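You operate a simulated robot arm through the tools that you are given. There is no shell and no other tool.

You are at the controls of a simulated two-armed robot. One attempt, no reset.

JOB
On the top of the folding mat, fold the red cloth in half, so that its two long edges meet.

The check looks at the end state, three seconds after you hand in, the way a careful person would. Anything else that was tipped, shoved, dropped, spilled or broken makes it a failure. Flat cloth is picked up by pressing the open fingertips on it (5 to 10 N) and closing them slowly along it; thin cloth reads only 2 to 8 mm in the jaws.

ROBOT AND FRAMES
Two 7-joint arms with four-finger grippers on one trunk, on a base that moves. Base frame: it is fixed to the floor where the robot stands at the start and does not move with it; the origin is under the middle of the robot, x ahead of it, y to its left, z up; the surface under the hand at the start is at about z = 0.903. Readings come in m, degrees, newtons and seconds.
The left shoulder is at the start at [0.04, 0.181, 1.13], the right one opposite. With the tool pointing down near the work surface each hand reaches from about 0.32 to 0.84 m from the robot's upright axis, wherever it stands, measured 20 degrees to its own side. Places, roughly: top of the folding mat [0.5, 0, 0.9]. Payload 3.67 kg a hand.
Tool frame (each hand has its own): the origin (TCP) lies between the finger pads and is the grasp point; the fingertips stand 0.028 m ahead of it; z points along the fingers, y is the line along which they close. The gripper opens to 0.112 m; its body begins 0.073 m behind the TCP.
Orientation is that of the tool frame in the base frame, as a unit quaternion [x, y, z, w]. With the fingers straight down and closing along the base's y, the tool's x points along the base's -x, its y along +y and its z along -z.

CONTROLS
- The arms move only by the tool nudge_tool. It takes "left_steps", "right_steps" or both (then of equal length, played together; a hand with none holds still); each is a list of rows, each an object (a shift or turn left out is 0, a gripper value left out holds the last) with "slide": the shift along the base's x, y, z in units of 500 mm (1.0 is 500 mm), a list of three; "delta_rot": the turn, a rotation vector about the base's x, y, z in units of 120 degrees (1.0 is 120 degrees), a list of three; "claw": the opening, from 0 (shut) to 1 (fully open). In form: [{"slide": [dx, dy, dz], "delta_rot": [wx, wy, wz], "claw": claw}, ...]. A call has 1 to 20 rows; each row is the pose to reach, as a shift and turn from the pose commanded when the call began. A call with a number of a shift or a turn outside -1 to 1 is refused whole. A row lasts 0.2 s, in which the tool goes at most 0.05 m and 8.6 degrees; a call with a longer step from one row to the next is refused whole, and so is a gripper value outside its range. Where a pose cannot be reached the arm comes as near as it can. A force on the tool above 40 N (or 10 N above the force at the start of the call, whichever is more), or a blocked arm, ends the call early, and 0.2 s more pass. The fingers move at their own pace (about 0.0724 m/s each) and stop on an object; they squeeze with about 37 N. The grip force told is the motor's: it shows also when the fingers shut on nothing. Time passes only in rows, and 0.2 s behind the last, so rows that repeat a pose let the fingers close. It gives the time, the measured TCP pose, the force on the tool (base axes), the opening and the grip force at its end, in the units of the frame above (readings bear some noise), with the torque about the TCP (base axes, N m) and any sound that the robot's microphone picked up.
- Cameras (640 x 400 px; columns grow to the right, rows downward): "scene" is now at [0.1065, -0.0055, 1.3687]; the picture's right is [0.01, -1.00, 0.00], its down [-0.60, -0.01, -0.80] and it looks along [0.80, 0.01, -0.60] (base axes); focal length 258 px, centre (320, 200). "left" rides on the left gripper at [0.06, 0.018, -0.104] in its tool frame; the picture's right is [-0.29, 0.96, 0.00], its down [-0.80, -0.24, -0.55] and it looks along [-0.53, -0.16, 0.83] (tool axes); focal length 234 px, centre (320, 200). "right" rides on the right gripper at [0.06, -0.018, -0.104] in its tool frame; the picture's right is [0.29, 0.96, 0.00], its down [-0.80, 0.24, -0.55] and it looks along [-0.53, 0.16, 0.83] (tool axes); focal length 234 px, centre (320, 200). There is no depth. A picture from a camera that has moved, and an enlarged one, comes with that camera's place and axes in the base frame and with its lens. The place of the scene camera against the robot may be out by one fixed shift of up to 0.018 m in any direction.
- get_image(camera): a new picture of that camera. It takes no simulated time.
- lift_body(by): moves the trunk up (or, below 0, down) by that many m; the arms and the scene camera ride with it, the base frame stays. It gives what a move gives, with no picture.
- base_move(legs): drives the robot by 1 to 6 legs, each [ahead, left, turn to the left] in m, m and degrees, along the robot's own axes; the way and the turn of a leg run together, so that a leg with both is an arc; at most 1.5 m and 180 degrees a leg. The arms and the cameras ride along, it lands a little off, and it stops where it bumps. It gives what a move gives.
- turn_head(pan, tilt): turns the head with the scene camera to pan (to the left, within 86 degrees either way) and tilt (down, from -29 to 69), counted from straight ahead of the robot. It gives what a move gives.
- inspect(camera, box): a new picture of the part [left, top, right, bottom] of that camera's present view, enlarged. It takes no simulated time.
- finish_job(): hands the job in; it is judged then, once.

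Places have to be worked out from the pictures, the camera data and where the tool is seen. Open the grippers and draw the arms clear of the work before you hand the job in, unless the task says otherwise.

The tools are called after "Call:" as name(argument=value, ...) on one line, values as JSON. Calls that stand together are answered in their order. nudge_tool: Moves the arms, as the interface text tells. Its arguments: {"type":"object","properties":{"left_steps":{"type":"array","items":{"type":"object","properties":{"slide":{"type":"array","items":{"type":"number"}},"delta_rot":{"type":"array","items":{"type":"number"}},"claw":{"type":"number"}}}},"right_steps":{"type":"array","items":{"type":"object","properties":{"slide":{"type":"array","items":{"type":"number"}},"delta_rot":{"type":"array","items":{"type":"number"}},"claw":{"type":"number"}}}}},"required":[]} The other tools are called the same way: lift_body (by) moves the trunk up or down; base_move (legs) drives the base; turn_head (pan, tilt) turns the head that bears the scene camera; get_image (camera) takes a picture; inspect (camera, box) takes an enlarged picture of a part of a camera's view; finish_job () hands the job in.

At the start:

```text
time: 0.0
left_tool_pos: [0.561, 0.1629, 1.0449]
left_tool_rot: [0.0, 1.0, -0.001, 0.0]
left_ft_force: [0.6, -0.4, 0.3]
left_wrist_torque: [-0.06, -0.01, -0.01]
left_width: 0.1122
left_grip_force: 0.1
right_tool_pos: [0.4982, -0.3058, 1.1193]
right_tool_rot: [0.0, 1.0, 0.0, -0.001]
right_ft_force: [0.3, -0.2, -0.5]
right_wrist_torque: [-0.06, -0.04, -0.04]
right_width: 0.1116
right_grip_force: 0.1
trunk travel left (down, up): [-0.25, 0.264]
robot x, y, heading: [0.0014, -0.0006, -0.1]
head pan, tilt (commanded): [0.8, 36.7]
```

scene: 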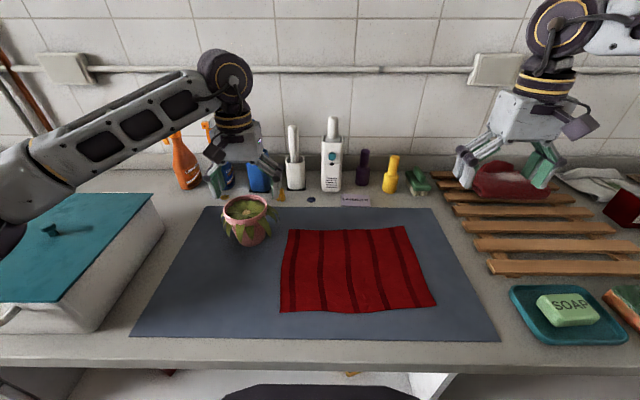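
right: 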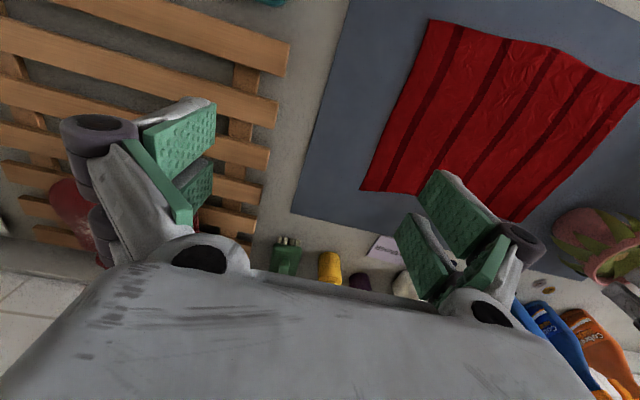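
left: 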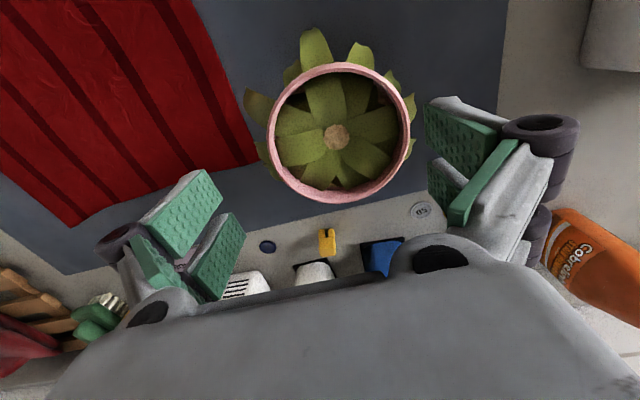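

The two long edges of the cloth run left-right (near edge x≈0.38, far edge x≈0.60, y from about -0.225 to 0.08), and a potted plant stands close to its left edge. I'll zoom in before moving to pin down the cloth corners and the pot.

Call:
inspect(camera="scene", box=[200, 170, 460, 332])

Call:
inspect(camera="left", box=[0, 0, 480, 300])

Call:
inspect(camera="right", box=[280, 0, 640, 225])

```text
2.46 times, centred on (330, 251) of scene
camera zoom: at [0.1065, -0.0055, 1.3687], right [0.01, -1.0, 0.0], down [-0.6, -0.01, -0.8], along [0.8, 0.01, -0.6], focal length 634 px, centre (295, 74)
```

zoom: 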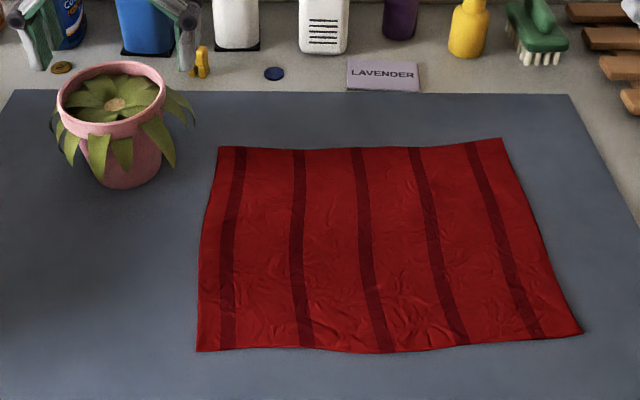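

```text
1.33 times, centred on (240, 150) of left
camera zoom: at [0.5007, 0.1802, 1.1505], right [0.29, 0.96, 0.0], down [0.8, -0.24, 0.55], along [0.53, -0.16, -0.83], focal length 312 px, centre (427, 267)
```

zoom: 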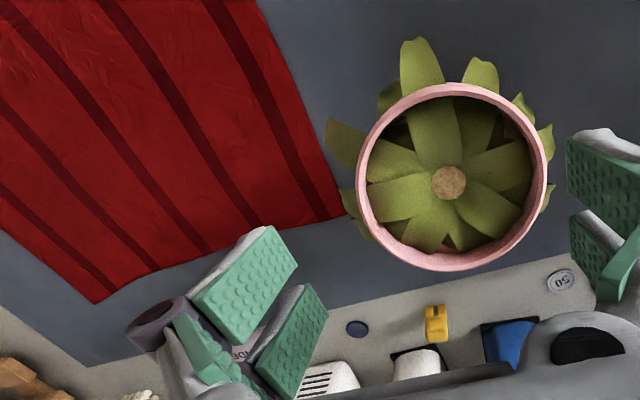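

```text
1.78 times, centred on (460, 112) of right
camera zoom: at [0.438, -0.325, 1.2231], right [-0.29, 0.96, 0.0], down [0.8, 0.24, 0.55], along [0.53, 0.16, -0.83], focal length 416 px, centre (71, 356)
```

zoom: 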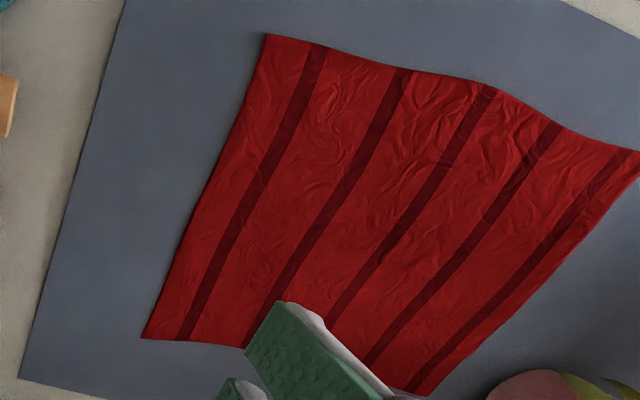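

From the hand cameras I put the cloth corners at about FL(0.586,0.084), FR(0.603,-0.208), NR(0.383,-0.216), NL(0.368,0.073), and the pot at about (0.55,0.17) with its rim at z≈1.0. I'll raise the left hand off the pot, then bring both hands high over the near edge, turned so the fingers close along the cloth's short side.

Call:
nudge_tool(left_steps=[{"slide": [0, 0, 0.1], "claw": 1}, {"slide": [0, 0, 0.2]}, {"slide": [-0.0268, -0.0213, 0.2], "delta_rot": [0, 0, 0.0646]}, {"slide": [-0.0537, -0.0427, 0.2], "delta_rot": [0, 0, 0.1292]}, {"slide": [-0.0805, -0.064, 0.2], "delta_rot": [0, 0, 0.1938]}, {"slide": [-0.1073, -0.0853, 0.2], "delta_rot": [0, 0, 0.2583]}, {"slide": [-0.1342, -0.1067, 0.2], "delta_rot": [0, 0, 0.3229]}, {"slide": [-0.161, -0.128, 0.2], "delta_rot": [0, 0, 0.3875]}, {"slide": [-0.1878, -0.1493, 0.2], "delta_rot": [0, 0, 0.4521]}, {"slide": [-0.2147, -0.1707, 0.2], "delta_rot": [0, 0, 0.5167]}, {"slide": [-0.2415, -0.192, 0.2], "delta_rot": [0, 0, 0.5813]}, {"slide": [-0.2683, -0.2133, 0.2], "delta_rot": [0, 0, 0.6458]}, {"slide": [-0.2952, -0.2347, 0.2], "delta_rot": [0, 0, 0.7104]}, {"slide": [-0.322, -0.256, 0.2], "delta_rot": [0, 0, 0.775]}, {"slide": [-0.322, -0.256, 0.2], "delta_rot": [0, 0, 0.775]}], right_steps=[{"slide": [0, 0, 0.03], "claw": 1}, {"slide": [0, 0, 0.06]}, {"slide": [-0.0163, 0.0208, 0.06], "delta_rot": [0, 0, -0.0604]}, {"slide": [-0.0327, 0.0417, 0.06], "delta_rot": [0, 0, -0.1208]}, {"slide": [-0.049, 0.0625, 0.06], "delta_rot": [0, 0, -0.1813]}, {"slide": [-0.0653, 0.0833, 0.06], "delta_rot": [0, 0, -0.2417]}, {"slide": [-0.0817, 0.1042, 0.06], "delta_rot": [0, 0, -0.3021]}, {"slide": [-0.098, 0.125, 0.06], "delta_rot": [0, 0, -0.3625]}, {"slide": [-0.1143, 0.1458, 0.06], "delta_rot": [0, 0, -0.4229]}, {"slide": [-0.1307, 0.1667, 0.06], "delta_rot": [0, 0, -0.4833]}, {"slide": [-0.147, 0.1875, 0.06], "delta_rot": [0, 0, -0.5438]}, {"slide": [-0.1633, 0.2083, 0.06], "delta_rot": [0, 0, -0.6042]}, {"slide": [-0.1797, 0.2292, 0.06], "delta_rot": [0, 0, -0.6646]}, {"slide": [-0.196, 0.25, 0.06], "delta_rot": [0, 0, -0.725]}, {"slide": [-0.196, 0.25, 0.06], "delta_rot": [0, 0, -0.725]}])

```text
time: 3.2
left_tool_pos: [0.4003, 0.0354, 1.147]
left_tool_rot: [0.726, -0.688, 0.0, 0.0]
left_ft_force: [0.0, 0.1, 0.2]
left_wrist_torque: [0.01, 0.01, -0.01]
left_width: 0.1121
left_grip_force: 0.1
right_tool_pos: [0.4002, -0.1802, 1.1469]
right_tool_rot: [0.689, 0.725, -0.001, 0.0]
right_ft_force: [0.0, -0.2, -1.1]
right_wrist_torque: [0.03, 0.03, 0.0]
right_width: 0.112
right_grip_force: 0.1
trunk travel left (down, up): [-0.25, 0.264]
robot x, y, heading: [-0.0012, -0.0029, 0.1]
head pan, tilt (commanded): [0.8, 36.7]
```

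Both hands arrived turned as planned at about (0.400, ±, 1.147). I'll look from all cameras to check clearances and refine the cloth's near edge.

Call:
get_image(camera="scene")

Call:
get_image(camera="left")

Call:
get_image(camera="right")

```text
taken
camera scene: at [0.1069, -0.0055, 1.3686], right [0.01, -1.0, 0.0], down [-0.6, -0.01, -0.8], along [0.8, 0.01, -0.6], focal length 258 px, centre (320, 200)
```

scene: 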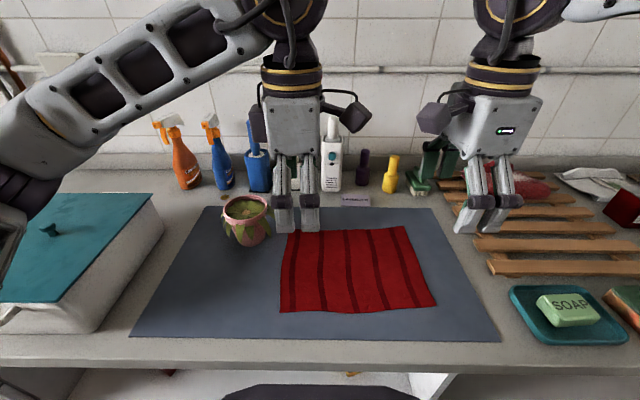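

```text
taken
camera left: at [0.3845, -0.0263, 1.2511], right [-0.97, 0.24, 0.0], down [0.2, 0.81, 0.55], along [0.13, 0.54, -0.83], focal length 234 px, centre (320, 200)
```

left: 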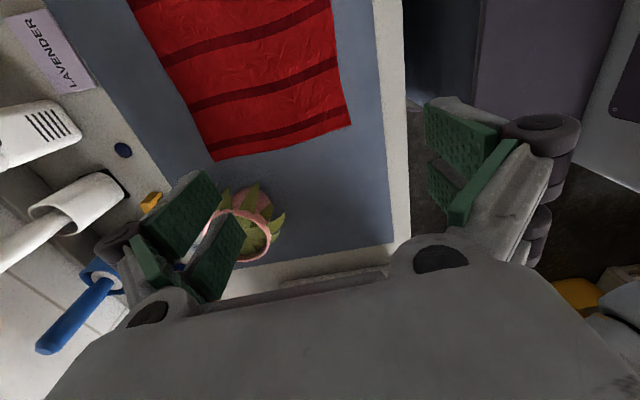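

```text
taken
camera right: at [0.3792, -0.1222, 1.2522], right [0.94, 0.34, 0.0], down [0.28, -0.78, 0.55], along [0.19, -0.52, -0.83], focal length 234 px, centre (320, 200)
```

right: 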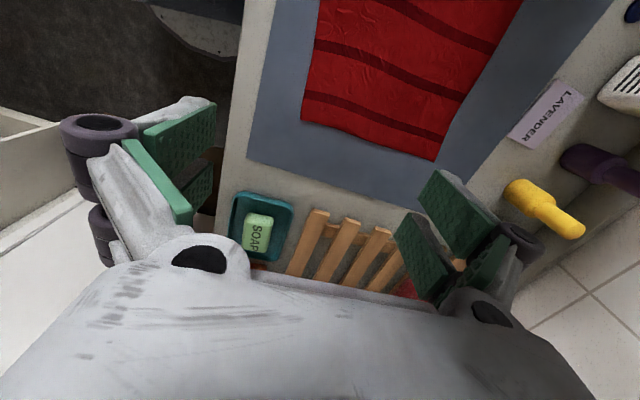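

The hands are compact sideways and clear of the pot, and the refined near corners are NL≈(0.365,0.079) and NR≈(0.386,-0.217). I'll lower both hands above the near corners with the claws narrowed to roughly 30 mm.

Call:
nudge_tool(left_steps=[{"slide": [-0.005, 0.003, -0.06], "claw": 0.26}, {"slide": [-0.01, 0.006, -0.12]}, {"slide": [-0.015, 0.009, -0.19]}, {"slide": [-0.02, 0.012, -0.25]}, {"slide": [-0.025, 0.0145, -0.31]}, {"slide": [-0.03, 0.0172, -0.374]}, {"slide": [-0.03, 0.0172, -0.374]}, {"slide": [-0.03, 0.0172, -0.374]}], right_steps=[{"slide": [0, -0.001, -0.06], "claw": 0.26}, {"slide": [0.001, -0.002, -0.12]}, {"slide": [0.001, -0.002, -0.19]}, {"slide": [0.002, -0.003, -0.25]}, {"slide": [0.002, -0.004, -0.31]}, {"slide": [0.0026, -0.0046, -0.374]}, {"slide": [0.0026, -0.0046, -0.374]}, {"slide": [0.0026, -0.0046, -0.374]}])

Call:
get_image(camera="scene")

Call:
get_image(camera="left")

Call:
get_image(camera="right")

```text
time: 5.0
left_tool_pos: [0.3862, 0.0427, 0.9577]
left_tool_rot: [0.725, -0.688, 0.0, 0.0]
left_ft_force: [0.1, 1.0, -0.6]
left_wrist_torque: [-0.02, 0.03, 0.02]
left_width: 0.0292
left_grip_force: 0.1
right_tool_pos: [0.4008, -0.1851, 0.9614]
right_tool_rot: [0.688, 0.726, 0.0, 0.0]
right_ft_force: [0.4, -0.2, -0.2]
right_wrist_torque: [0.03, 0.05, -0.02]
right_width: 0.029
right_grip_force: 0.0
trunk travel left (down, up): [-0.25, 0.264]
robot x, y, heading: [0.0028, 0.0008, -0.1]
head pan, tilt (commanded): [0.8, 36.7]
```

```text
taken
camera scene: at [0.1067, -0.0054, 1.3686], right [0.01, -1.0, 0.0], down [-0.6, -0.01, -0.8], along [0.8, 0.01, -0.6], focal length 258 px, centre (320, 200)
```

scene: 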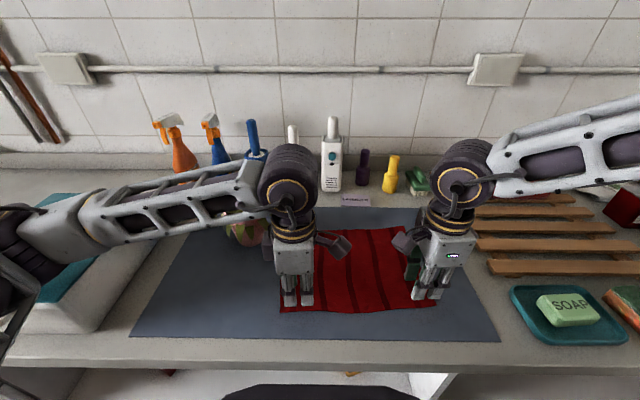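

```text
taken
camera left: at [0.3703, -0.0174, 1.0625], right [-0.97, 0.24, 0.0], down [0.2, 0.81, 0.55], along [0.13, 0.54, -0.83], focal length 234 px, centre (320, 200)
```

left: 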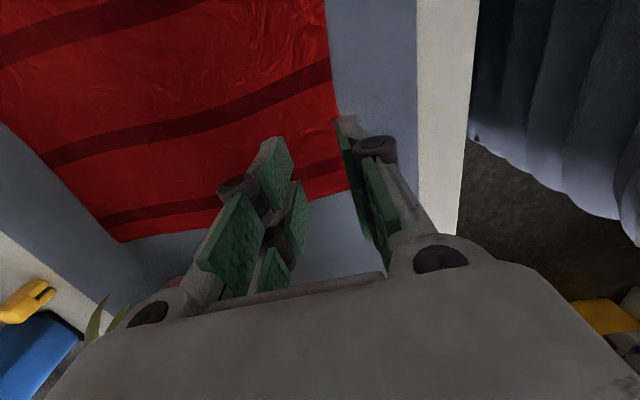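

```text
taken
camera right: at [0.3792, -0.1266, 1.0657], right [0.94, 0.34, 0.0], down [0.28, -0.78, 0.55], along [0.19, -0.52, -0.83], focal length 234 px, centre (320, 200)
```

right: 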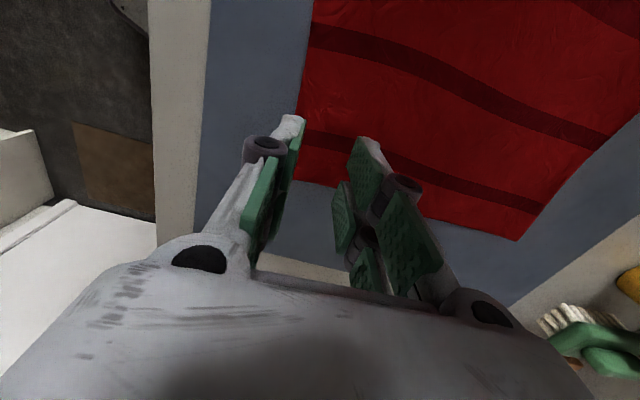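

The narrowed claws straddle the near edge: the near fingers currently sit just outside the cloth (edge x≈0.3695 left, ≈0.384 right). I'll shift both hands about 5 mm inward and lower to just above contact.

Call:
nudge_tool(left_steps=[{"slide": [0.01, 0, -0.01]}, {"slide": [0.01, 0, -0.025]}, {"slide": [0.01, 0, -0.04]}, {"slide": [0.01, 0, -0.04]}], right_steps=[{"slide": [0.01, 0.002, -0.01]}, {"slide": [0.01, 0.002, -0.03]}, {"slide": [0.01, 0.002, -0.046]}, {"slide": [0.01, 0.002, -0.046]}])

Call:
get_image(camera="left")

Call:
get_image(camera="right")

Call:
inspect(camera="scene", box=[200, 200, 500, 388])

```text
time: 6.0
left_tool_pos: [0.3903, 0.0429, 0.9385]
left_tool_rot: [0.726, -0.688, -0.001, 0.0]
left_ft_force: [0.8, -0.4, 1.2]
left_wrist_torque: [-0.03, 0.0, -0.03]
left_width: 0.0291
left_grip_force: 0.0
right_tool_pos: [0.4063, -0.1833, 0.9382]
right_tool_rot: [0.689, 0.725, 0.0, 0.0]
right_ft_force: [-0.9, 0.3, 0.0]
right_wrist_torque: [-0.01, 0.0, -0.03]
right_width: 0.0291
right_grip_force: 0.1
trunk travel left (down, up): [-0.25, 0.264]
robot x, y, heading: [0.0035, 0.0011, 0.0]
head pan, tilt (commanded): [0.8, 36.7]
```

```text
taken
camera left: at [0.3741, -0.0179, 1.0436], right [-0.97, 0.24, 0.0], down [0.2, 0.81, 0.55], along [0.13, 0.54, -0.83], focal length 234 px, centre (320, 200)
```

left: 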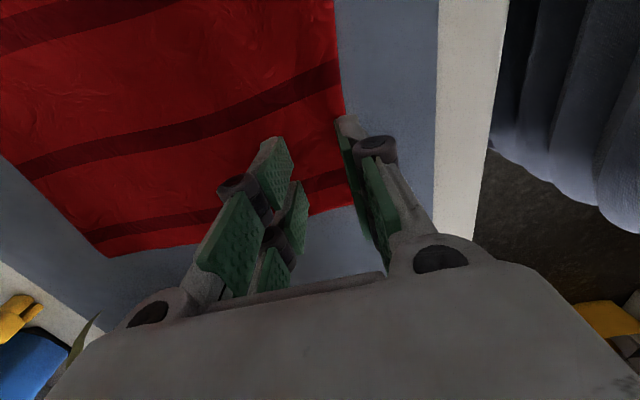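

```text
taken
camera right: at [0.3845, -0.1254, 1.0427], right [0.94, 0.34, 0.0], down [0.28, -0.78, 0.55], along [0.19, -0.52, -0.83], focal length 234 px, centre (320, 200)
```

right: 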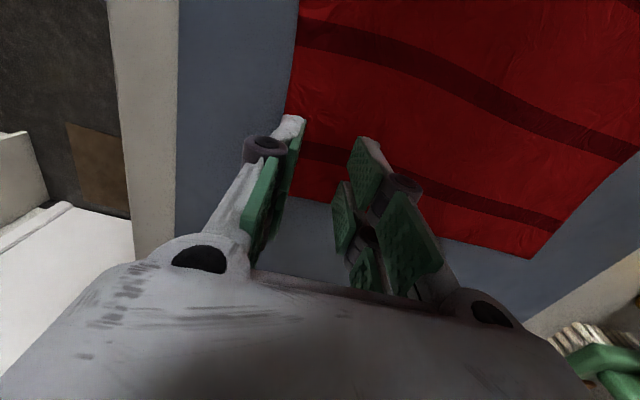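

```text
2.13 times, centred on (350, 294) of scene
camera zoom: at [0.1063, -0.0055, 1.3687], right [0.01, -1.0, 0.0], down [-0.6, -0.01, -0.8], along [0.8, 0.01, -0.6], focal length 548 px, centre (256, 0)
```

zoom: 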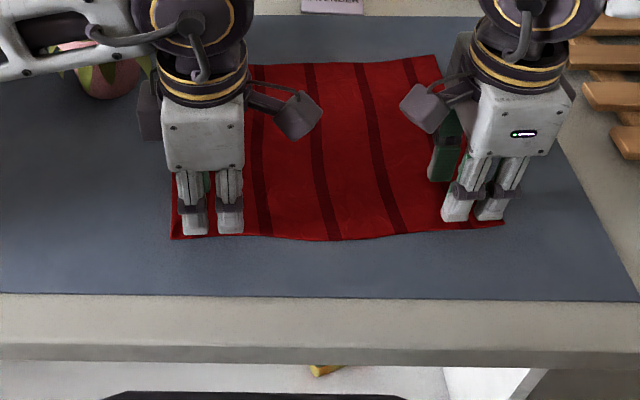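

The fingertips are about 5 mm above the cloth, just inside the near edge on both sides. I'll now lower in small steps and watch the vertical force.

Call:
nudge_tool(left_steps=[{"slide": [0, 0, -0.004]}, {"slide": [0, 0, -0.008]}, {"slide": [0, 0, -0.008]}], right_steps=[{"slide": [0, 0, -0.004]}, {"slide": [0, 0, -0.008]}, {"slide": [0, 0, -0.008]}])

```text
time: 6.8
left_tool_pos: [0.3912, 0.043, 0.9355]
left_tool_rot: [0.725, -0.688, 0.0, 0.0]
left_ft_force: [-0.4, -0.8, 0.2]
left_wrist_torque: [-0.02, 0.0, -0.03]
left_width: 0.0292
left_grip_force: 0.0
right_tool_pos: [0.4069, -0.1829, 0.936]
right_tool_rot: [0.689, 0.725, -0.001, 0.001]
right_ft_force: [0.0, -0.5, 1.0]
right_wrist_torque: [0.0, 0.0, 0.01]
right_width: 0.0293
right_grip_force: 0.1
trunk travel left (down, up): [-0.25, 0.264]
robot x, y, heading: [-0.0, -0.0012, 0.1]
head pan, tilt (commanded): [0.8, 36.7]
```

No contact yet (forces under about 1 N). I'll go down another 3 mm.

Call:
nudge_tool(left_steps=[{"slide": [0, 0, -0.003]}, {"slide": [0, 0, -0.006]}, {"slide": [0, 0, -0.006]}], right_steps=[{"slide": [0, 0, -0.003]}, {"slide": [0, 0, -0.006]}, {"slide": [0, 0, -0.006]}])

```text
time: 7.6
left_tool_pos: [0.3909, 0.0424, 0.9325]
left_tool_rot: [0.725, -0.689, 0.0, -0.001]
left_ft_force: [-0.3, -0.6, 0.6]
left_wrist_torque: [-0.02, 0.02, 0.01]
left_width: 0.0293
left_grip_force: 0.1
right_tool_pos: [0.4061, -0.1819, 0.9323]
right_tool_rot: [0.689, 0.725, 0.0, 0.001]
right_ft_force: [-0.4, 0.6, 1.1]
right_wrist_torque: [0.04, 0.0, 0.02]
right_width: 0.029
right_grip_force: 0.0
trunk travel left (down, up): [-0.25, 0.264]
robot x, y, heading: [0.0009, 0.0042, 0.0]
head pan, tilt (commanded): [0.8, 36.7]
```

Still no clear contact at z≈0.932. I'll go down another 2 mm.

Call:
nudge_tool(left_steps=[{"slide": [0, 0, -0.002]}, {"slide": [0, 0, -0.004]}, {"slide": [0, 0, -0.004]}], right_steps=[{"slide": [0, 0, -0.002]}, {"slide": [0, 0, -0.004]}, {"slide": [0, 0, -0.004]}])

```text
time: 8.4
left_tool_pos: [0.3909, 0.0435, 0.9312]
left_tool_rot: [0.725, -0.688, 0.001, -0.001]
left_ft_force: [0.3, 4.4, 16.9]
left_wrist_torque: [0.09, 0.25, -0.04]
left_width: 0.0292
left_grip_force: 0.4
right_tool_pos: [0.4057, -0.1817, 0.9317]
right_tool_rot: [0.689, 0.725, 0.001, 0.001]
right_ft_force: [1.7, -4.4, 11.4]
right_wrist_torque: [-0.15, 0.13, 0.06]
right_width: 0.0288
right_grip_force: 0.2
trunk travel left (down, up): [-0.25, 0.264]
robot x, y, heading: [-0.0027, -0.0016, 0.1]
head pan, tilt (commanded): [0.8, 36.7]
```

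Contact at TCP z≈0.9315: left reads 17 N, right 11 N, which is a bit hard. I'll ease both up to about 7–8 N.

Call:
nudge_tool(left_steps=[{"slide": [0, 0, 0.0024]}, {"slide": [0, 0, 0.0024]}], right_steps=[{"slide": [0, 0, 0.001]}, {"slide": [0, 0, 0.001]}])

```text
time: 9.0
left_tool_pos: [0.3905, 0.0429, 0.9317]
left_tool_rot: [0.725, -0.688, 0.001, 0.0]
left_ft_force: [1.0, 1.7, 3.2]
left_wrist_torque: [0.04, -0.02, -0.02]
left_width: 0.0285
left_grip_force: 0.0
right_tool_pos: [0.4068, -0.1824, 0.9308]
right_tool_rot: [0.689, 0.725, 0.0, 0.002]
right_ft_force: [0.6, -5.7, 19.1]
right_wrist_torque: [-0.22, 0.24, 0.1]
right_width: 0.0294
right_grip_force: 0.4
trunk travel left (down, up): [-0.25, 0.264]
robot x, y, heading: [-0.0025, 0.0027, 0.1]
head pan, tilt (commanded): [0.8, 36.7]
```

Left is now at 3 N and right at 19 N (the arms are still settling). I'll lower left slightly and raise right, holding a few rows to let them settle.

Call:
nudge_tool(left_steps=[{"slide": [0, 0, -0.0006]}, {"slide": [0, 0, -0.0006]}, {"slide": [0, 0, -0.0006]}, {"slide": [0, 0, -0.0006]}], right_steps=[{"slide": [0, 0, 0.0024]}, {"slide": [0, 0, 0.0024]}, {"slide": [0, 0, 0.0024]}, {"slide": [0, 0, 0.0024]}])

```text
time: 10.0
left_tool_pos: [0.3907, 0.0427, 0.9326]
left_tool_rot: [0.726, -0.687, 0.001, 0.0]
left_ft_force: [1.1, 3.8, 13.2]
left_wrist_torque: [0.13, 0.18, -0.13]
left_width: 0.0289
left_grip_force: 0.0
right_tool_pos: [0.4046, -0.182, 0.9325]
right_tool_rot: [0.689, 0.725, 0.0, 0.0]
right_ft_force: [0.8, -0.7, 0.1]
right_wrist_torque: [0.01, -0.02, 0.01]
right_width: 0.029
right_grip_force: 0.1
trunk travel left (down, up): [-0.25, 0.264]
robot x, y, heading: [-0.0013, 0.0014, -0.4]
head pan, tilt (commanded): [0.8, 36.7]
```

Left is 13 N and right has lost contact; the contact is stiff, so I'll make finer corrections.

Call:
nudge_tool(left_steps=[{"slide": [0, 0, 0.0006]}, {"slide": [0, 0, 0.0006]}, {"slide": [0, 0, 0.0006]}], right_steps=[{"slide": [0, 0, -0.001]}, {"slide": [0, 0, -0.001]}, {"slide": [0, 0, -0.001]}])

```text
time: 10.8
left_tool_pos: [0.3904, 0.0426, 0.9316]
left_tool_rot: [0.725, -0.688, 0.0, 0.0]
left_ft_force: [2.4, 3.7, 7.4]
left_wrist_torque: [0.09, 0.05, -0.06]
left_width: 0.0284
left_grip_force: 0.1
right_tool_pos: [0.4064, -0.183, 0.9318]
right_tool_rot: [0.688, 0.726, 0.0, 0.0]
right_ft_force: [-0.4, 0.5, 0.6]
right_wrist_torque: [-0.02, 0.02, -0.02]
right_width: 0.0291
right_grip_force: 0.1
trunk travel left (down, up): [-0.25, 0.264]
robot x, y, heading: [-0.0019, 0.0024, 0.0]
head pan, tilt (commanded): [0.8, 36.7]
```

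Left is at a good 7 N. I'll start closing the left fingers slowly while lowering the right a touch more.

Call:
nudge_tool(left_steps=[{"slide": [0, 0, 0], "claw": 0.24}, {"claw": 0.22}, {"claw": 0.2}, {"claw": 0.18}, {"claw": 0.16}, {"claw": 0.14}], right_steps=[{"slide": [0, 0, -0.0008]}, {"slide": [0, 0, -0.0008]}, {"slide": [0, 0, -0.0008]}, {"slide": [0, 0, -0.0008]}, {"slide": [0, 0, -0.0008]}, {"slide": [0, 0, -0.0008]}])

Call:
get_image(camera="left")

Call:
inspect(camera="scene", box=[240, 250, 480, 400])

```text
time: 12.2
left_tool_pos: [0.3901, 0.0422, 0.9325]
left_tool_rot: [0.726, -0.688, 0.001, -0.001]
left_ft_force: [0.5, -0.5, 0.9]
left_wrist_torque: [0.0, -0.01, -0.02]
left_width: 0.0157
left_grip_force: 0.0
right_tool_pos: [0.4046, -0.1826, 0.931]
right_tool_rot: [0.688, 0.725, 0.0, 0.001]
right_ft_force: [0.9, 4.5, 12.8]
right_wrist_torque: [0.1, 0.13, -0.05]
right_width: 0.0289
right_grip_force: 0.0
trunk travel left (down, up): [-0.25, 0.264]
robot x, y, heading: [0.0007, -0.0009, 0.1]
head pan, tilt (commanded): [0.8, 36.7]
```

```text
taken
camera left: at [0.3739, -0.018, 1.0362], right [-0.97, 0.24, 0.0], down [0.2, 0.81, 0.55], along [0.13, 0.54, -0.83], focal length 234 px, centre (320, 200)
```

left: 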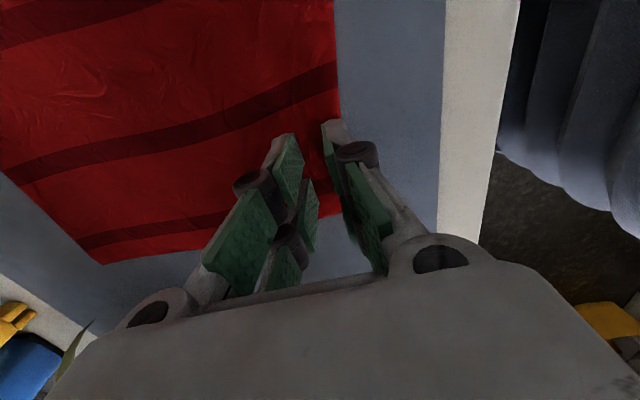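

```text
2.67 times, centred on (360, 325) of scene
camera zoom: at [0.1051, -0.0055, 1.3688], right [0.01, -1.0, 0.0], down [-0.6, -0.01, -0.8], along [0.8, 0.01, -0.6], focal length 687 px, centre (213, -133)
```

zoom: 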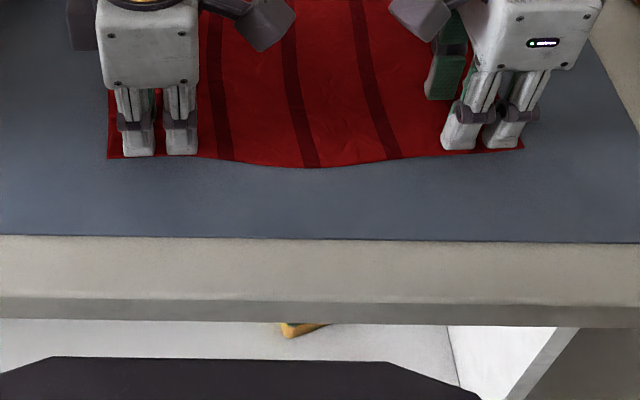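

The left lost its contact force while closing and the cloth there still lies flat, while the right reads 13 N. I'll reopen the left to about 30 mm, press again slightly deeper, and watch how steady the force holds.

Call:
nudge_tool(left_steps=[{"slide": [0, 0, 0.004], "claw": 0.26}, {"slide": [0, 0, 0.004]}, {"slide": [0, 0, 0.0]}, {"slide": [0, 0, -0.001]}, {"slide": [0, 0, -0.001]}], right_steps=[{"slide": [0, 0, 0]}, {"slide": [0, 0, 0]}, {"slide": [0, 0, 0]}, {"slide": [0, 0, 0]}, {"slide": [0, 0, 0]}])

Call:
nudge_tool(left_steps=[{"slide": [0, 0, 0]}], right_steps=[{"slide": [0, 0, 0]}])

Call:
nudge_tool(left_steps=[{"slide": [0, 0, 0]}], right_steps=[{"slide": [0, 0, 0]}])

```text
time: 13.4
left_tool_pos: [0.3886, 0.0429, 0.9319]
left_tool_rot: [0.725, -0.688, 0.001, 0.0]
left_ft_force: [0.6, 1.6, 1.6]
left_wrist_torque: [0.05, 0.03, -0.02]
left_width: 0.0284
left_grip_force: 0.1
right_tool_pos: [0.4045, -0.182, 0.9321]
right_tool_rot: [0.688, 0.725, 0.0, 0.0]
right_ft_force: [1.6, 6.3, 13.1]
right_wrist_torque: [0.14, 0.11, -0.06]
right_width: 0.0293
right_grip_force: 0.1
trunk travel left (down, up): [-0.25, 0.264]
robot x, y, heading: [-0.0003, -0.0008, -0.4]
head pan, tilt (commanded): [0.8, 36.7]
```

```text
time: 13.8
left_tool_pos: [0.3884, 0.0431, 0.9329]
left_tool_rot: [0.725, -0.688, 0.0, 0.0]
left_ft_force: [1.4, 1.1, 2.8]
left_wrist_torque: [0.05, -0.03, -0.04]
left_width: 0.0287
left_grip_force: 0.1
right_tool_pos: [0.4043, -0.1829, 0.9316]
right_tool_rot: [0.688, 0.726, 0.001, 0.001]
right_ft_force: [2.1, 6.2, 11.5]
right_wrist_torque: [0.14, 0.09, -0.11]
right_width: 0.0296
right_grip_force: 0.1
trunk travel left (down, up): [-0.25, 0.264]
robot x, y, heading: [-0.001, -0.0027, -0.1]
head pan, tilt (commanded): [0.8, 36.7]
```

```text
time: 14.2
left_tool_pos: [0.3886, 0.0432, 0.9317]
left_tool_rot: [0.725, -0.689, 0.001, 0.0]
left_ft_force: [1.6, 1.5, 3.3]
left_wrist_torque: [0.06, 0.02, -0.07]
left_width: 0.0283
left_grip_force: 0.1
right_tool_pos: [0.404, -0.1831, 0.9315]
right_tool_rot: [0.689, 0.725, 0.001, 0.0]
right_ft_force: [2.5, 7.1, 13.1]
right_wrist_torque: [0.14, 0.06, -0.07]
right_width: 0.0294
right_grip_force: 0.5
trunk travel left (down, up): [-0.25, 0.264]
robot x, y, heading: [-0.0005, -0.0011, 0.2]
head pan, tilt (commanded): [0.8, 36.7]
```

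Forces hold steady when still: left 3 N, right 13 N. I'll press the left 0.6 mm more and ease the right by a quarter millimetre.

Call:
nudge_tool(left_steps=[{"slide": [0, 0, -0.0012]}, {"slide": [0, 0, -0.0012]}, {"slide": [0, 0, -0.0012]}], right_steps=[{"slide": [0, 0, 0.0005]}, {"slide": [0, 0, 0.0005]}, {"slide": [0, 0, 0.0005]}])

```text
time: 15.0
left_tool_pos: [0.3894, 0.0432, 0.9314]
left_tool_rot: [0.726, -0.688, 0.001, -0.001]
left_ft_force: [-0.9, 7.5, 13.9]
left_wrist_torque: [0.28, 0.18, -0.13]
left_width: 0.0291
left_grip_force: 0.1
right_tool_pos: [0.4048, -0.1821, 0.9326]
right_tool_rot: [0.689, 0.725, 0.0, 0.002]
right_ft_force: [2.8, 4.1, 7.1]
right_wrist_torque: [0.07, 0.0, -0.03]
right_width: 0.0288
right_grip_force: 0.3
trunk travel left (down, up): [-0.25, 0.264]
robot x, y, heading: [-0.0009, -0.0015, 0.1]
head pan, tilt (commanded): [0.8, 36.7]
```

Left is 14 N and right 7 N, so both are pressing. I'll close both a few millimetres and check how the forces change.

Call:
nudge_tool(left_steps=[{"slide": [0, 0, 0], "claw": 0.24}, {"claw": 0.22}, {"claw": 0.2}], right_steps=[{"slide": [0, 0, 0], "claw": 0.24}, {"claw": 0.22}, {"claw": 0.2}])

```text
time: 15.8
left_tool_pos: [0.388, 0.0396, 0.9324]
left_tool_rot: [0.726, -0.688, 0.001, -0.001]
left_ft_force: [-2.7, 4.1, 14.4]
left_wrist_torque: [0.17, 0.24, -0.04]
left_width: 0.0212
left_grip_force: 0.1
right_tool_pos: [0.4035, -0.1831, 0.9324]
right_tool_rot: [0.688, 0.725, 0.001, 0.001]
right_ft_force: [-2.8, 2.6, 4.5]
right_wrist_torque: [0.01, 0.09, -0.05]
right_width: 0.0224
right_grip_force: 0.3
trunk travel left (down, up): [-0.25, 0.264]
robot x, y, heading: [-0.0023, 0.0012, -0.1]
head pan, tilt (commanded): [0.8, 36.7]
```

Left 14 N, right 4.5 N, with the fingers at about 21–22 mm. I'll keep closing with small height corrections.

Call:
nudge_tool(left_steps=[{"slide": [0, 0, 0.0005], "claw": 0.18}, {"slide": [0, 0, 0.0005], "claw": 0.16}, {"slide": [0, 0, 0.0005], "claw": 0.14}], right_steps=[{"slide": [0, 0, -0.0006], "claw": 0.18}, {"slide": [0, 0, -0.0006], "claw": 0.16}, {"slide": [0, 0, -0.0006], "claw": 0.14}])

Call:
get_image(camera="left")

Call:
get_image(camera="right")

```text
time: 16.6
left_tool_pos: [0.3894, 0.0414, 0.9312]
left_tool_rot: [0.725, -0.689, 0.0, -0.002]
left_ft_force: [-0.3, 1.7, 7.4]
left_wrist_torque: [0.04, 0.11, 0.01]
left_width: 0.0155
left_grip_force: 0.1
right_tool_pos: [0.4049, -0.1827, 0.933]
right_tool_rot: [0.688, 0.726, 0.0, 0.0]
right_ft_force: [0.2, 0.8, 1.1]
right_wrist_torque: [0.0, 0.03, -0.02]
right_width: 0.0154
right_grip_force: 0.1
trunk travel left (down, up): [-0.25, 0.264]
robot x, y, heading: [-0.0005, -0.004, -0.1]
head pan, tilt (commanded): [0.8, 36.7]
```

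```text
taken
camera left: at [0.3731, -0.0194, 1.0355], right [-0.97, 0.24, 0.0], down [0.2, 0.81, 0.56], along [0.13, 0.54, -0.83], focal length 234 px, centre (320, 200)
```

left: 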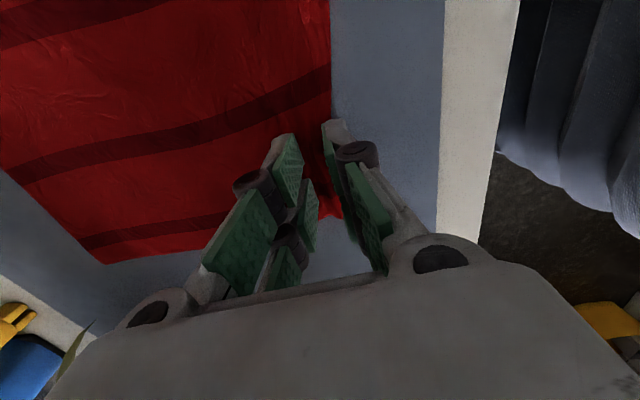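

```text
taken
camera right: at [0.3833, -0.1261, 1.0356], right [0.94, 0.34, 0.0], down [0.28, -0.78, 0.55], along [0.19, -0.52, -0.83], focal length 234 px, centre (320, 200)
```

right: 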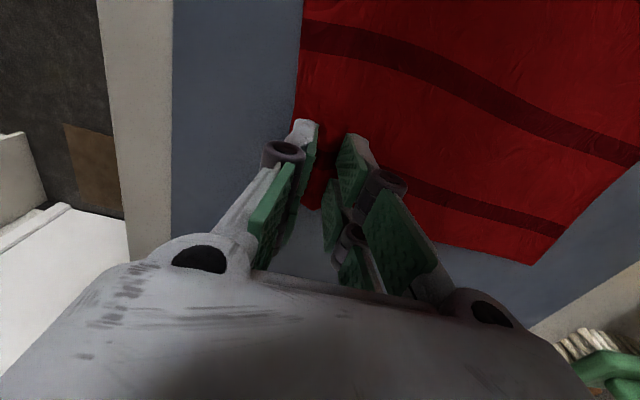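

The left is gathering cloth between its fingers at 7 N, while the right has lost contact. I'll continue closing the left with slight lowering and hold the right where it is for now.

Call:
nudge_tool(left_steps=[{"slide": [0, 0, -0.0002], "claw": 0.12}, {"slide": [0, 0, -0.0006], "claw": 0.1}, {"slide": [0, 0, -0.001], "claw": 0.08}, {"slide": [0, 0, -0.0012], "claw": 0.06}])

```text
time: 17.6
left_tool_pos: [0.3894, 0.0395, 0.9304]
left_tool_rot: [0.725, -0.688, 0.001, -0.002]
left_ft_force: [0.4, 0.5, 1.2]
left_wrist_torque: [0.01, -0.05, 0.0]
left_width: 0.0064
left_grip_force: 0.0
right_tool_pos: [0.406, -0.1837, 0.9305]
right_tool_rot: [0.688, 0.725, 0.002, 0.0]
right_ft_force: [-0.4, 1.6, 1.4]
right_wrist_torque: [-0.01, -0.04, -0.02]
right_width: 0.0154
right_grip_force: 0.0
trunk travel left (down, up): [-0.25, 0.264]
robot x, y, heading: [0.0004, -0.0009, 0.1]
head pan, tilt (commanded): [0.8, 36.7]
```

The left is at 6.4 mm but its force has fallen to about 1 N. I'll look at whether cloth is between the pads.

Call:
inspect(camera="left", box=[180, 60, 440, 222])

Call:
inspect(camera="scene", box=[250, 270, 410, 370])

```text
2.46 times, centred on (310, 141) of left
camera zoom: at [0.3731, -0.0199, 1.0351], right [-0.97, 0.24, 0.0], down [0.2, 0.81, 0.56], along [0.13, 0.54, -0.83], focal length 576 px, centre (345, 345)
```

zoom: 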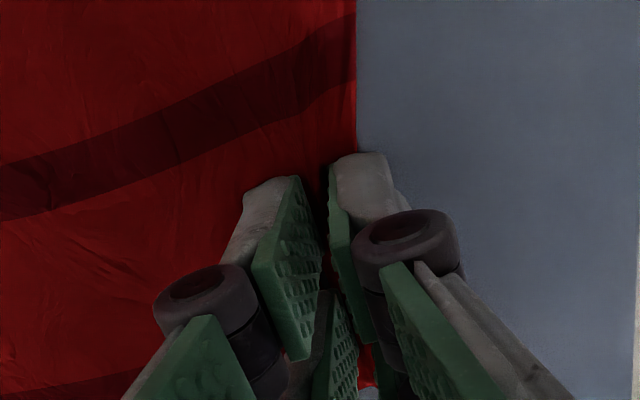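

```text
4.00 times, centred on (330, 320) of scene
camera zoom: at [0.1043, -0.0078, 1.3689], right [0.01, -1.0, 0.0], down [-0.6, -0.01, -0.8], along [0.8, 0.01, -0.6], focal length 1030 px, centre (280, -280)
```

zoom: 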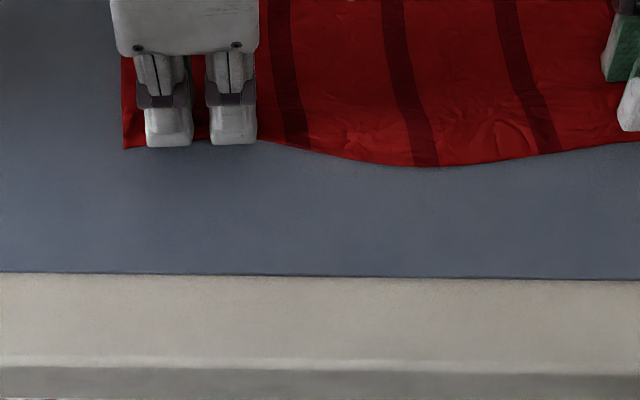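

The pads have nearly met and a small fold of cloth may be between the tips. I'll close the left fully, pressing slightly, and read the width.

Call:
nudge_tool(left_steps=[{"slide": [0, 0, -0.0008], "claw": 0.05}, {"slide": [0, 0, -0.0014], "claw": 0.03}, {"slide": [0, 0, -0.0014], "claw": 0.0}, {"slide": [0, 0, -0.0014], "claw": 0.0}])

```text
time: 18.6
left_tool_pos: [0.3889, 0.0402, 0.931]
left_tool_rot: [0.726, -0.688, 0.001, -0.001]
left_ft_force: [-0.6, -0.1, 2.5]
left_wrist_torque: [-0.02, 0.13, 0.0]
left_width: 0.0037
left_grip_force: 42.6
right_tool_pos: [0.4049, -0.1853, 0.9308]
right_tool_rot: [0.689, 0.725, 0.002, 0.001]
right_ft_force: [1.1, -0.1, -0.2]
right_wrist_torque: [0.01, 0.0, -0.02]
right_width: 0.0154
right_grip_force: 0.1
trunk travel left (down, up): [-0.25, 0.264]
robot x, y, heading: [0.0007, 0.0001, 0.1]
head pan, tilt (commanded): [0.8, 36.7]
```

The left reads 3.7 mm with 43 N of grip, so cloth is in the jaws. Now I'll reopen the right to about 29 mm, re-press it and check the force.

Call:
nudge_tool(right_steps=[{"slide": [0, 0, 0.004], "claw": 0.26}, {"slide": [0, 0, 0.004]}, {"slide": [0, 0, 0.0]}, {"slide": [0, 0, 0.0]}, {"slide": [0, 0, 0.0]}])

```text
time: 19.8
left_tool_pos: [0.3889, 0.0395, 0.9303]
left_tool_rot: [0.725, -0.688, 0.001, -0.002]
left_ft_force: [1.6, -0.2, 0.8]
left_wrist_torque: [-0.08, 0.07, 0.03]
left_width: 0.002
left_grip_force: 33.2
right_tool_pos: [0.4046, -0.1851, 0.9316]
right_tool_rot: [0.688, 0.726, 0.001, 0.001]
right_ft_force: [0.4, -1.3, 4.7]
right_wrist_torque: [-0.05, 0.06, 0.02]
right_width: 0.0292
right_grip_force: 0.0
trunk travel left (down, up): [-0.25, 0.264]
robot x, y, heading: [-0.0011, -0.0029, 0.1]
head pan, tilt (commanded): [0.8, 36.7]
```

Right presses at 4.7 N. I'll press about 0.4 mm more, then begin closing.

Call:
nudge_tool(right_steps=[{"slide": [0, 0, -0.001]}, {"slide": [0, 0, -0.001]}, {"slide": [0, 0, -0.001], "claw": 0.24}, {"slide": [0, 0, -0.0012], "claw": 0.22}, {"slide": [0, 0, -0.0014], "claw": 0.2}])

```text
time: 21.0
left_tool_pos: [0.3865, 0.0406, 0.9299]
left_tool_rot: [0.725, -0.689, 0.001, -0.001]
left_ft_force: [-1.0, -0.7, 4.7]
left_wrist_torque: [-0.05, 0.07, 0.01]
left_width: 0.0022
left_grip_force: 39.2
right_tool_pos: [0.403, -0.1843, 0.932]
right_tool_rot: [0.689, 0.725, 0.002, 0.001]
right_ft_force: [-2.9, -2.0, 18.5]
right_wrist_torque: [-0.12, 0.35, -0.01]
right_width: 0.0224
right_grip_force: 0.0
trunk travel left (down, up): [-0.25, 0.264]
robot x, y, heading: [-0.0, 0.0017, 0.1]
head pan, tilt (commanded): [0.8, 36.7]
```

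Right presses at 18 N, so I'll ease slightly while continuing to close.

Call:
nudge_tool(right_steps=[{"slide": [0, 0, 0.0006], "claw": 0.18}, {"slide": [0, 0, 0.0006], "claw": 0.16}, {"slide": [0, 0, 0.0004], "claw": 0.14}])

```text
time: 21.8
left_tool_pos: [0.3876, 0.0405, 0.9303]
left_tool_rot: [0.725, -0.689, 0.001, -0.002]
left_ft_force: [0.0, 0.1, -0.2]
left_wrist_torque: [-0.01, 0.05, 0.0]
left_width: 0.0038
left_grip_force: 41.9
right_tool_pos: [0.4049, -0.1837, 0.9314]
right_tool_rot: [0.689, 0.725, 0.002, 0.0]
right_ft_force: [-2.2, -0.7, 11.7]
right_wrist_torque: [-0.12, 0.18, -0.02]
right_width: 0.0163
right_grip_force: 0.7
trunk travel left (down, up): [-0.25, 0.264]
robot x, y, heading: [-0.0011, 0.0004, 0.1]
head pan, tilt (commanded): [0.8, 36.7]
```

Right holds 12 N at 16 mm, which is good. I'll keep closing with slight lowering to make up for the tips drawing back.

Call:
nudge_tool(right_steps=[{"slide": [0, 0, -0.0002], "claw": 0.12}, {"slide": [0, 0, -0.0004], "claw": 0.1}, {"slide": [0, 0, -0.0008], "claw": 0.08}])

```text
time: 22.6
left_tool_pos: [0.3896, 0.0392, 0.9298]
left_tool_rot: [0.726, -0.688, 0.0, -0.001]
left_ft_force: [-0.4, -0.8, 3.2]
left_wrist_torque: [-0.03, 0.03, 0.01]
left_width: 0.0015
left_grip_force: 33.4
right_tool_pos: [0.4047, -0.1848, 0.9313]
right_tool_rot: [0.689, 0.725, 0.002, 0.0]
right_ft_force: [0.2, -0.2, 0.4]
right_wrist_torque: [-0.01, 0.01, -0.01]
right_width: 0.0086
right_grip_force: 0.2
trunk travel left (down, up): [-0.25, 0.264]
robot x, y, heading: [0.002, -0.0072, 0.1]
head pan, tilt (commanded): [0.8, 36.7]
```

Call:
inspect(camera="right", box=[200, 60, 460, 222])

Call:
inspect(camera="left", box=[180, 60, 440, 222])

Call:
inspect(camera="scene", box=[260, 240, 460, 365])

```text
2.46 times, centred on (330, 141) of right
camera zoom: at [0.3829, -0.1268, 1.0351], right [0.94, 0.34, 0.0], down [0.28, -0.78, 0.55], along [0.19, -0.52, -0.83], focal length 576 px, centre (295, 345)
```

zoom: 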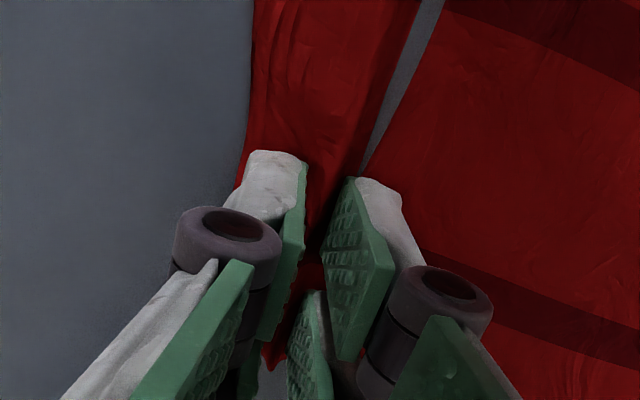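

```text
2.46 times, centred on (310, 141) of left
camera zoom: at [0.3721, -0.0206, 1.0344], right [-0.97, 0.24, 0.0], down [0.2, 0.81, 0.56], along [0.13, 0.54, -0.83], focal length 576 px, centre (345, 345)
```

zoom: 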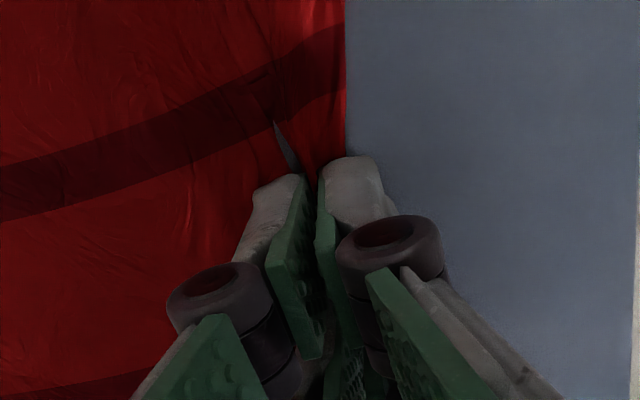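

```text
3.20 times, centred on (360, 302) of scene
camera zoom: at [0.1033, -0.0085, 1.369], right [0.01, -1.0, 0.0], down [-0.6, -0.01, -0.8], along [0.8, 0.01, -0.6], focal length 824 px, centre (192, -128)
```

zoom: 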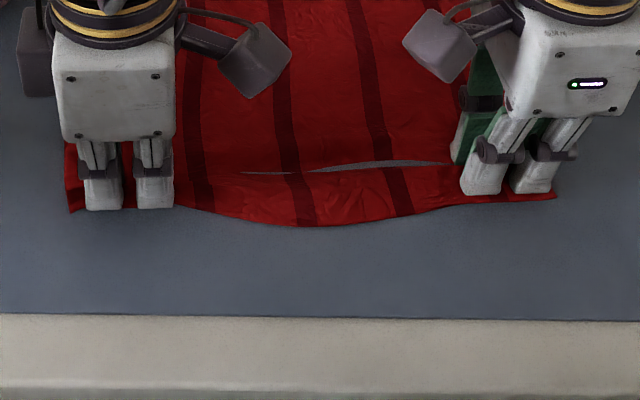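

Both claws have gathered cloth. A thin grey slit shows along the ridge line between the hands, possibly the cloth pressed flush into the mat. I'll finish closing the right with a little more pressure and then look again.

Call:
nudge_tool(right_steps=[{"slide": [0, 0, -0.0008], "claw": 0.06}, {"slide": [0, 0, -0.0012], "claw": 0.04}, {"slide": [0, 0, -0.0012], "claw": 0.02}, {"slide": [0, 0, -0.0012], "claw": 0.0}, {"slide": [0, 0, -0.0012], "claw": 0.0}])

Call:
inspect(camera="right", box=[200, 60, 460, 222])

Call:
inspect(camera="scene", box=[260, 240, 460, 365])

```text
time: 23.8
left_tool_pos: [0.3878, 0.0409, 0.9303]
left_tool_rot: [0.725, -0.689, 0.0, -0.002]
left_ft_force: [-1.5, 0.4, 3.0]
left_wrist_torque: [-0.01, 0.07, 0.03]
left_width: 0.0036
left_grip_force: 43.2
right_tool_pos: [0.4042, -0.1851, 0.9308]
right_tool_rot: [0.688, 0.725, 0.002, 0.001]
right_ft_force: [-0.2, 0.3, 3.2]
right_wrist_torque: [0.01, -0.03, 0.0]
right_width: 0.0021
right_grip_force: 37.5
trunk travel left (down, up): [-0.25, 0.264]
robot x, y, heading: [-0.0016, 0.0019, 0.0]
head pan, tilt (commanded): [0.8, 36.7]
```

```text
2.46 times, centred on (330, 141) of right
camera zoom: at [0.3831, -0.1273, 1.0346], right [0.94, 0.34, 0.0], down [0.28, -0.79, 0.55], along [0.19, -0.52, -0.83], focal length 576 px, centre (295, 345)
```

zoom: 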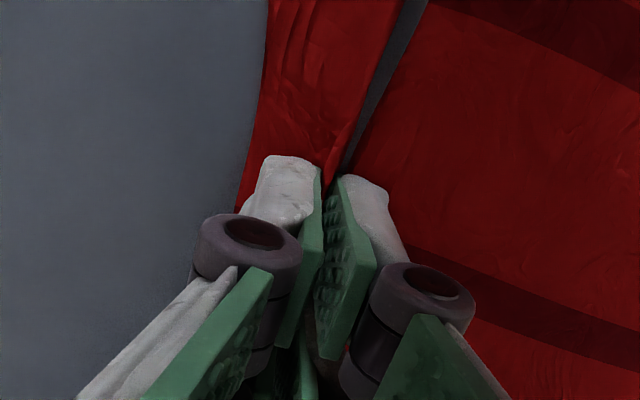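

```text
3.20 times, centred on (360, 302) of scene
camera zoom: at [0.1034, -0.0086, 1.369], right [0.01, -1.0, 0.0], down [-0.6, -0.01, -0.8], along [0.8, 0.01, -0.6], focal length 824 px, centre (192, -128)
```

zoom: 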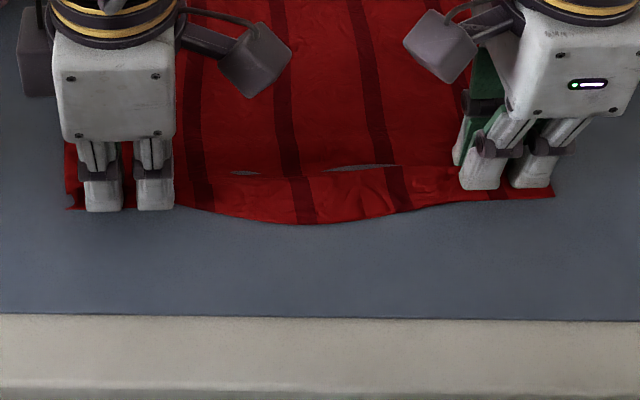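

Both grippers now grip at 2–4 mm with about 40 N. I'll lift both 20 mm straight up to confirm the cloth comes with them.

Call:
nudge_tool(left_steps=[{"slide": [0, 0, 0.01], "claw": 0}, {"slide": [0, 0, 0.025], "claw": 0}, {"slide": [0, 0, 0.04], "claw": 0}, {"slide": [0, 0, 0.04], "claw": 0}], right_steps=[{"slide": [0, 0, 0.01], "claw": 0}, {"slide": [0, 0, 0.025], "claw": 0}, {"slide": [0, 0, 0.04], "claw": 0}, {"slide": [0, 0, 0.04], "claw": 0}])

Call:
get_image(camera="right")

Call:
get_image(camera="left")

Call:
inspect(camera="scene", box=[240, 210, 480, 360])

```text
time: 24.8
left_tool_pos: [0.3906, 0.042, 0.9482]
left_tool_rot: [0.725, -0.689, 0.0, 0.0]
left_ft_force: [-0.8, 0.5, 1.1]
left_wrist_torque: [0.0, -0.06, 0.01]
left_width: 0.0024
left_grip_force: 40.2
right_tool_pos: [0.4066, -0.1842, 0.9485]
right_tool_rot: [0.689, 0.725, 0.001, -0.001]
right_ft_force: [-0.2, -0.1, -1.1]
right_wrist_torque: [0.02, 0.01, 0.0]
right_width: 0.003
right_grip_force: 38.1
trunk travel left (down, up): [-0.25, 0.264]
robot x, y, heading: [0.0032, -0.0009, -0.1]
head pan, tilt (commanded): [0.8, 36.7]
```

```text
taken
camera right: at [0.3845, -0.1254, 1.0531], right [0.94, 0.34, 0.0], down [0.28, -0.78, 0.55], along [0.19, -0.52, -0.83], focal length 234 px, centre (320, 200)
```

right: 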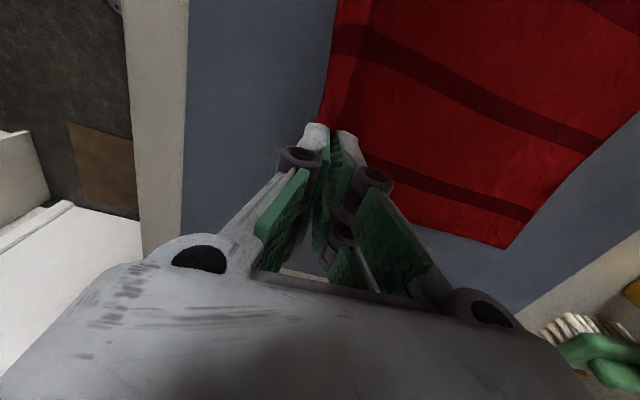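

```text
taken
camera left: at [0.3742, -0.0185, 1.0527], right [-0.97, 0.24, 0.0], down [0.2, 0.81, 0.55], along [0.13, 0.54, -0.83], focal length 234 px, centre (320, 200)
```

left: 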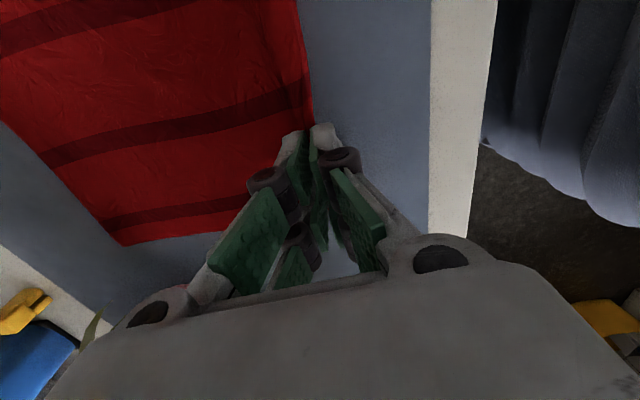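

```text
2.67 times, centred on (360, 285) of scene
camera zoom: at [0.1059, -0.0057, 1.3686], right [0.01, -1.0, 0.0], down [-0.6, -0.01, -0.8], along [0.8, 0.01, -0.6], focal length 687 px, centre (213, -27)
```

zoom: 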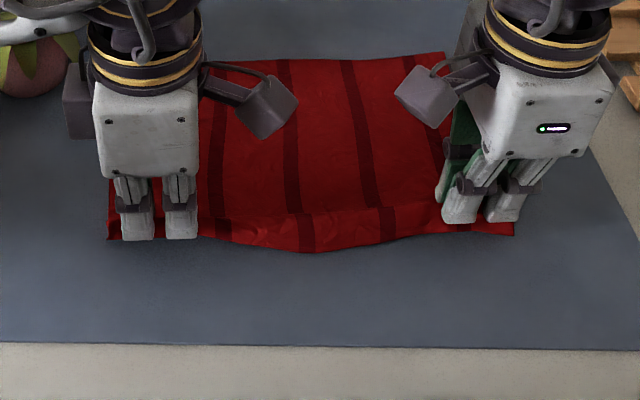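

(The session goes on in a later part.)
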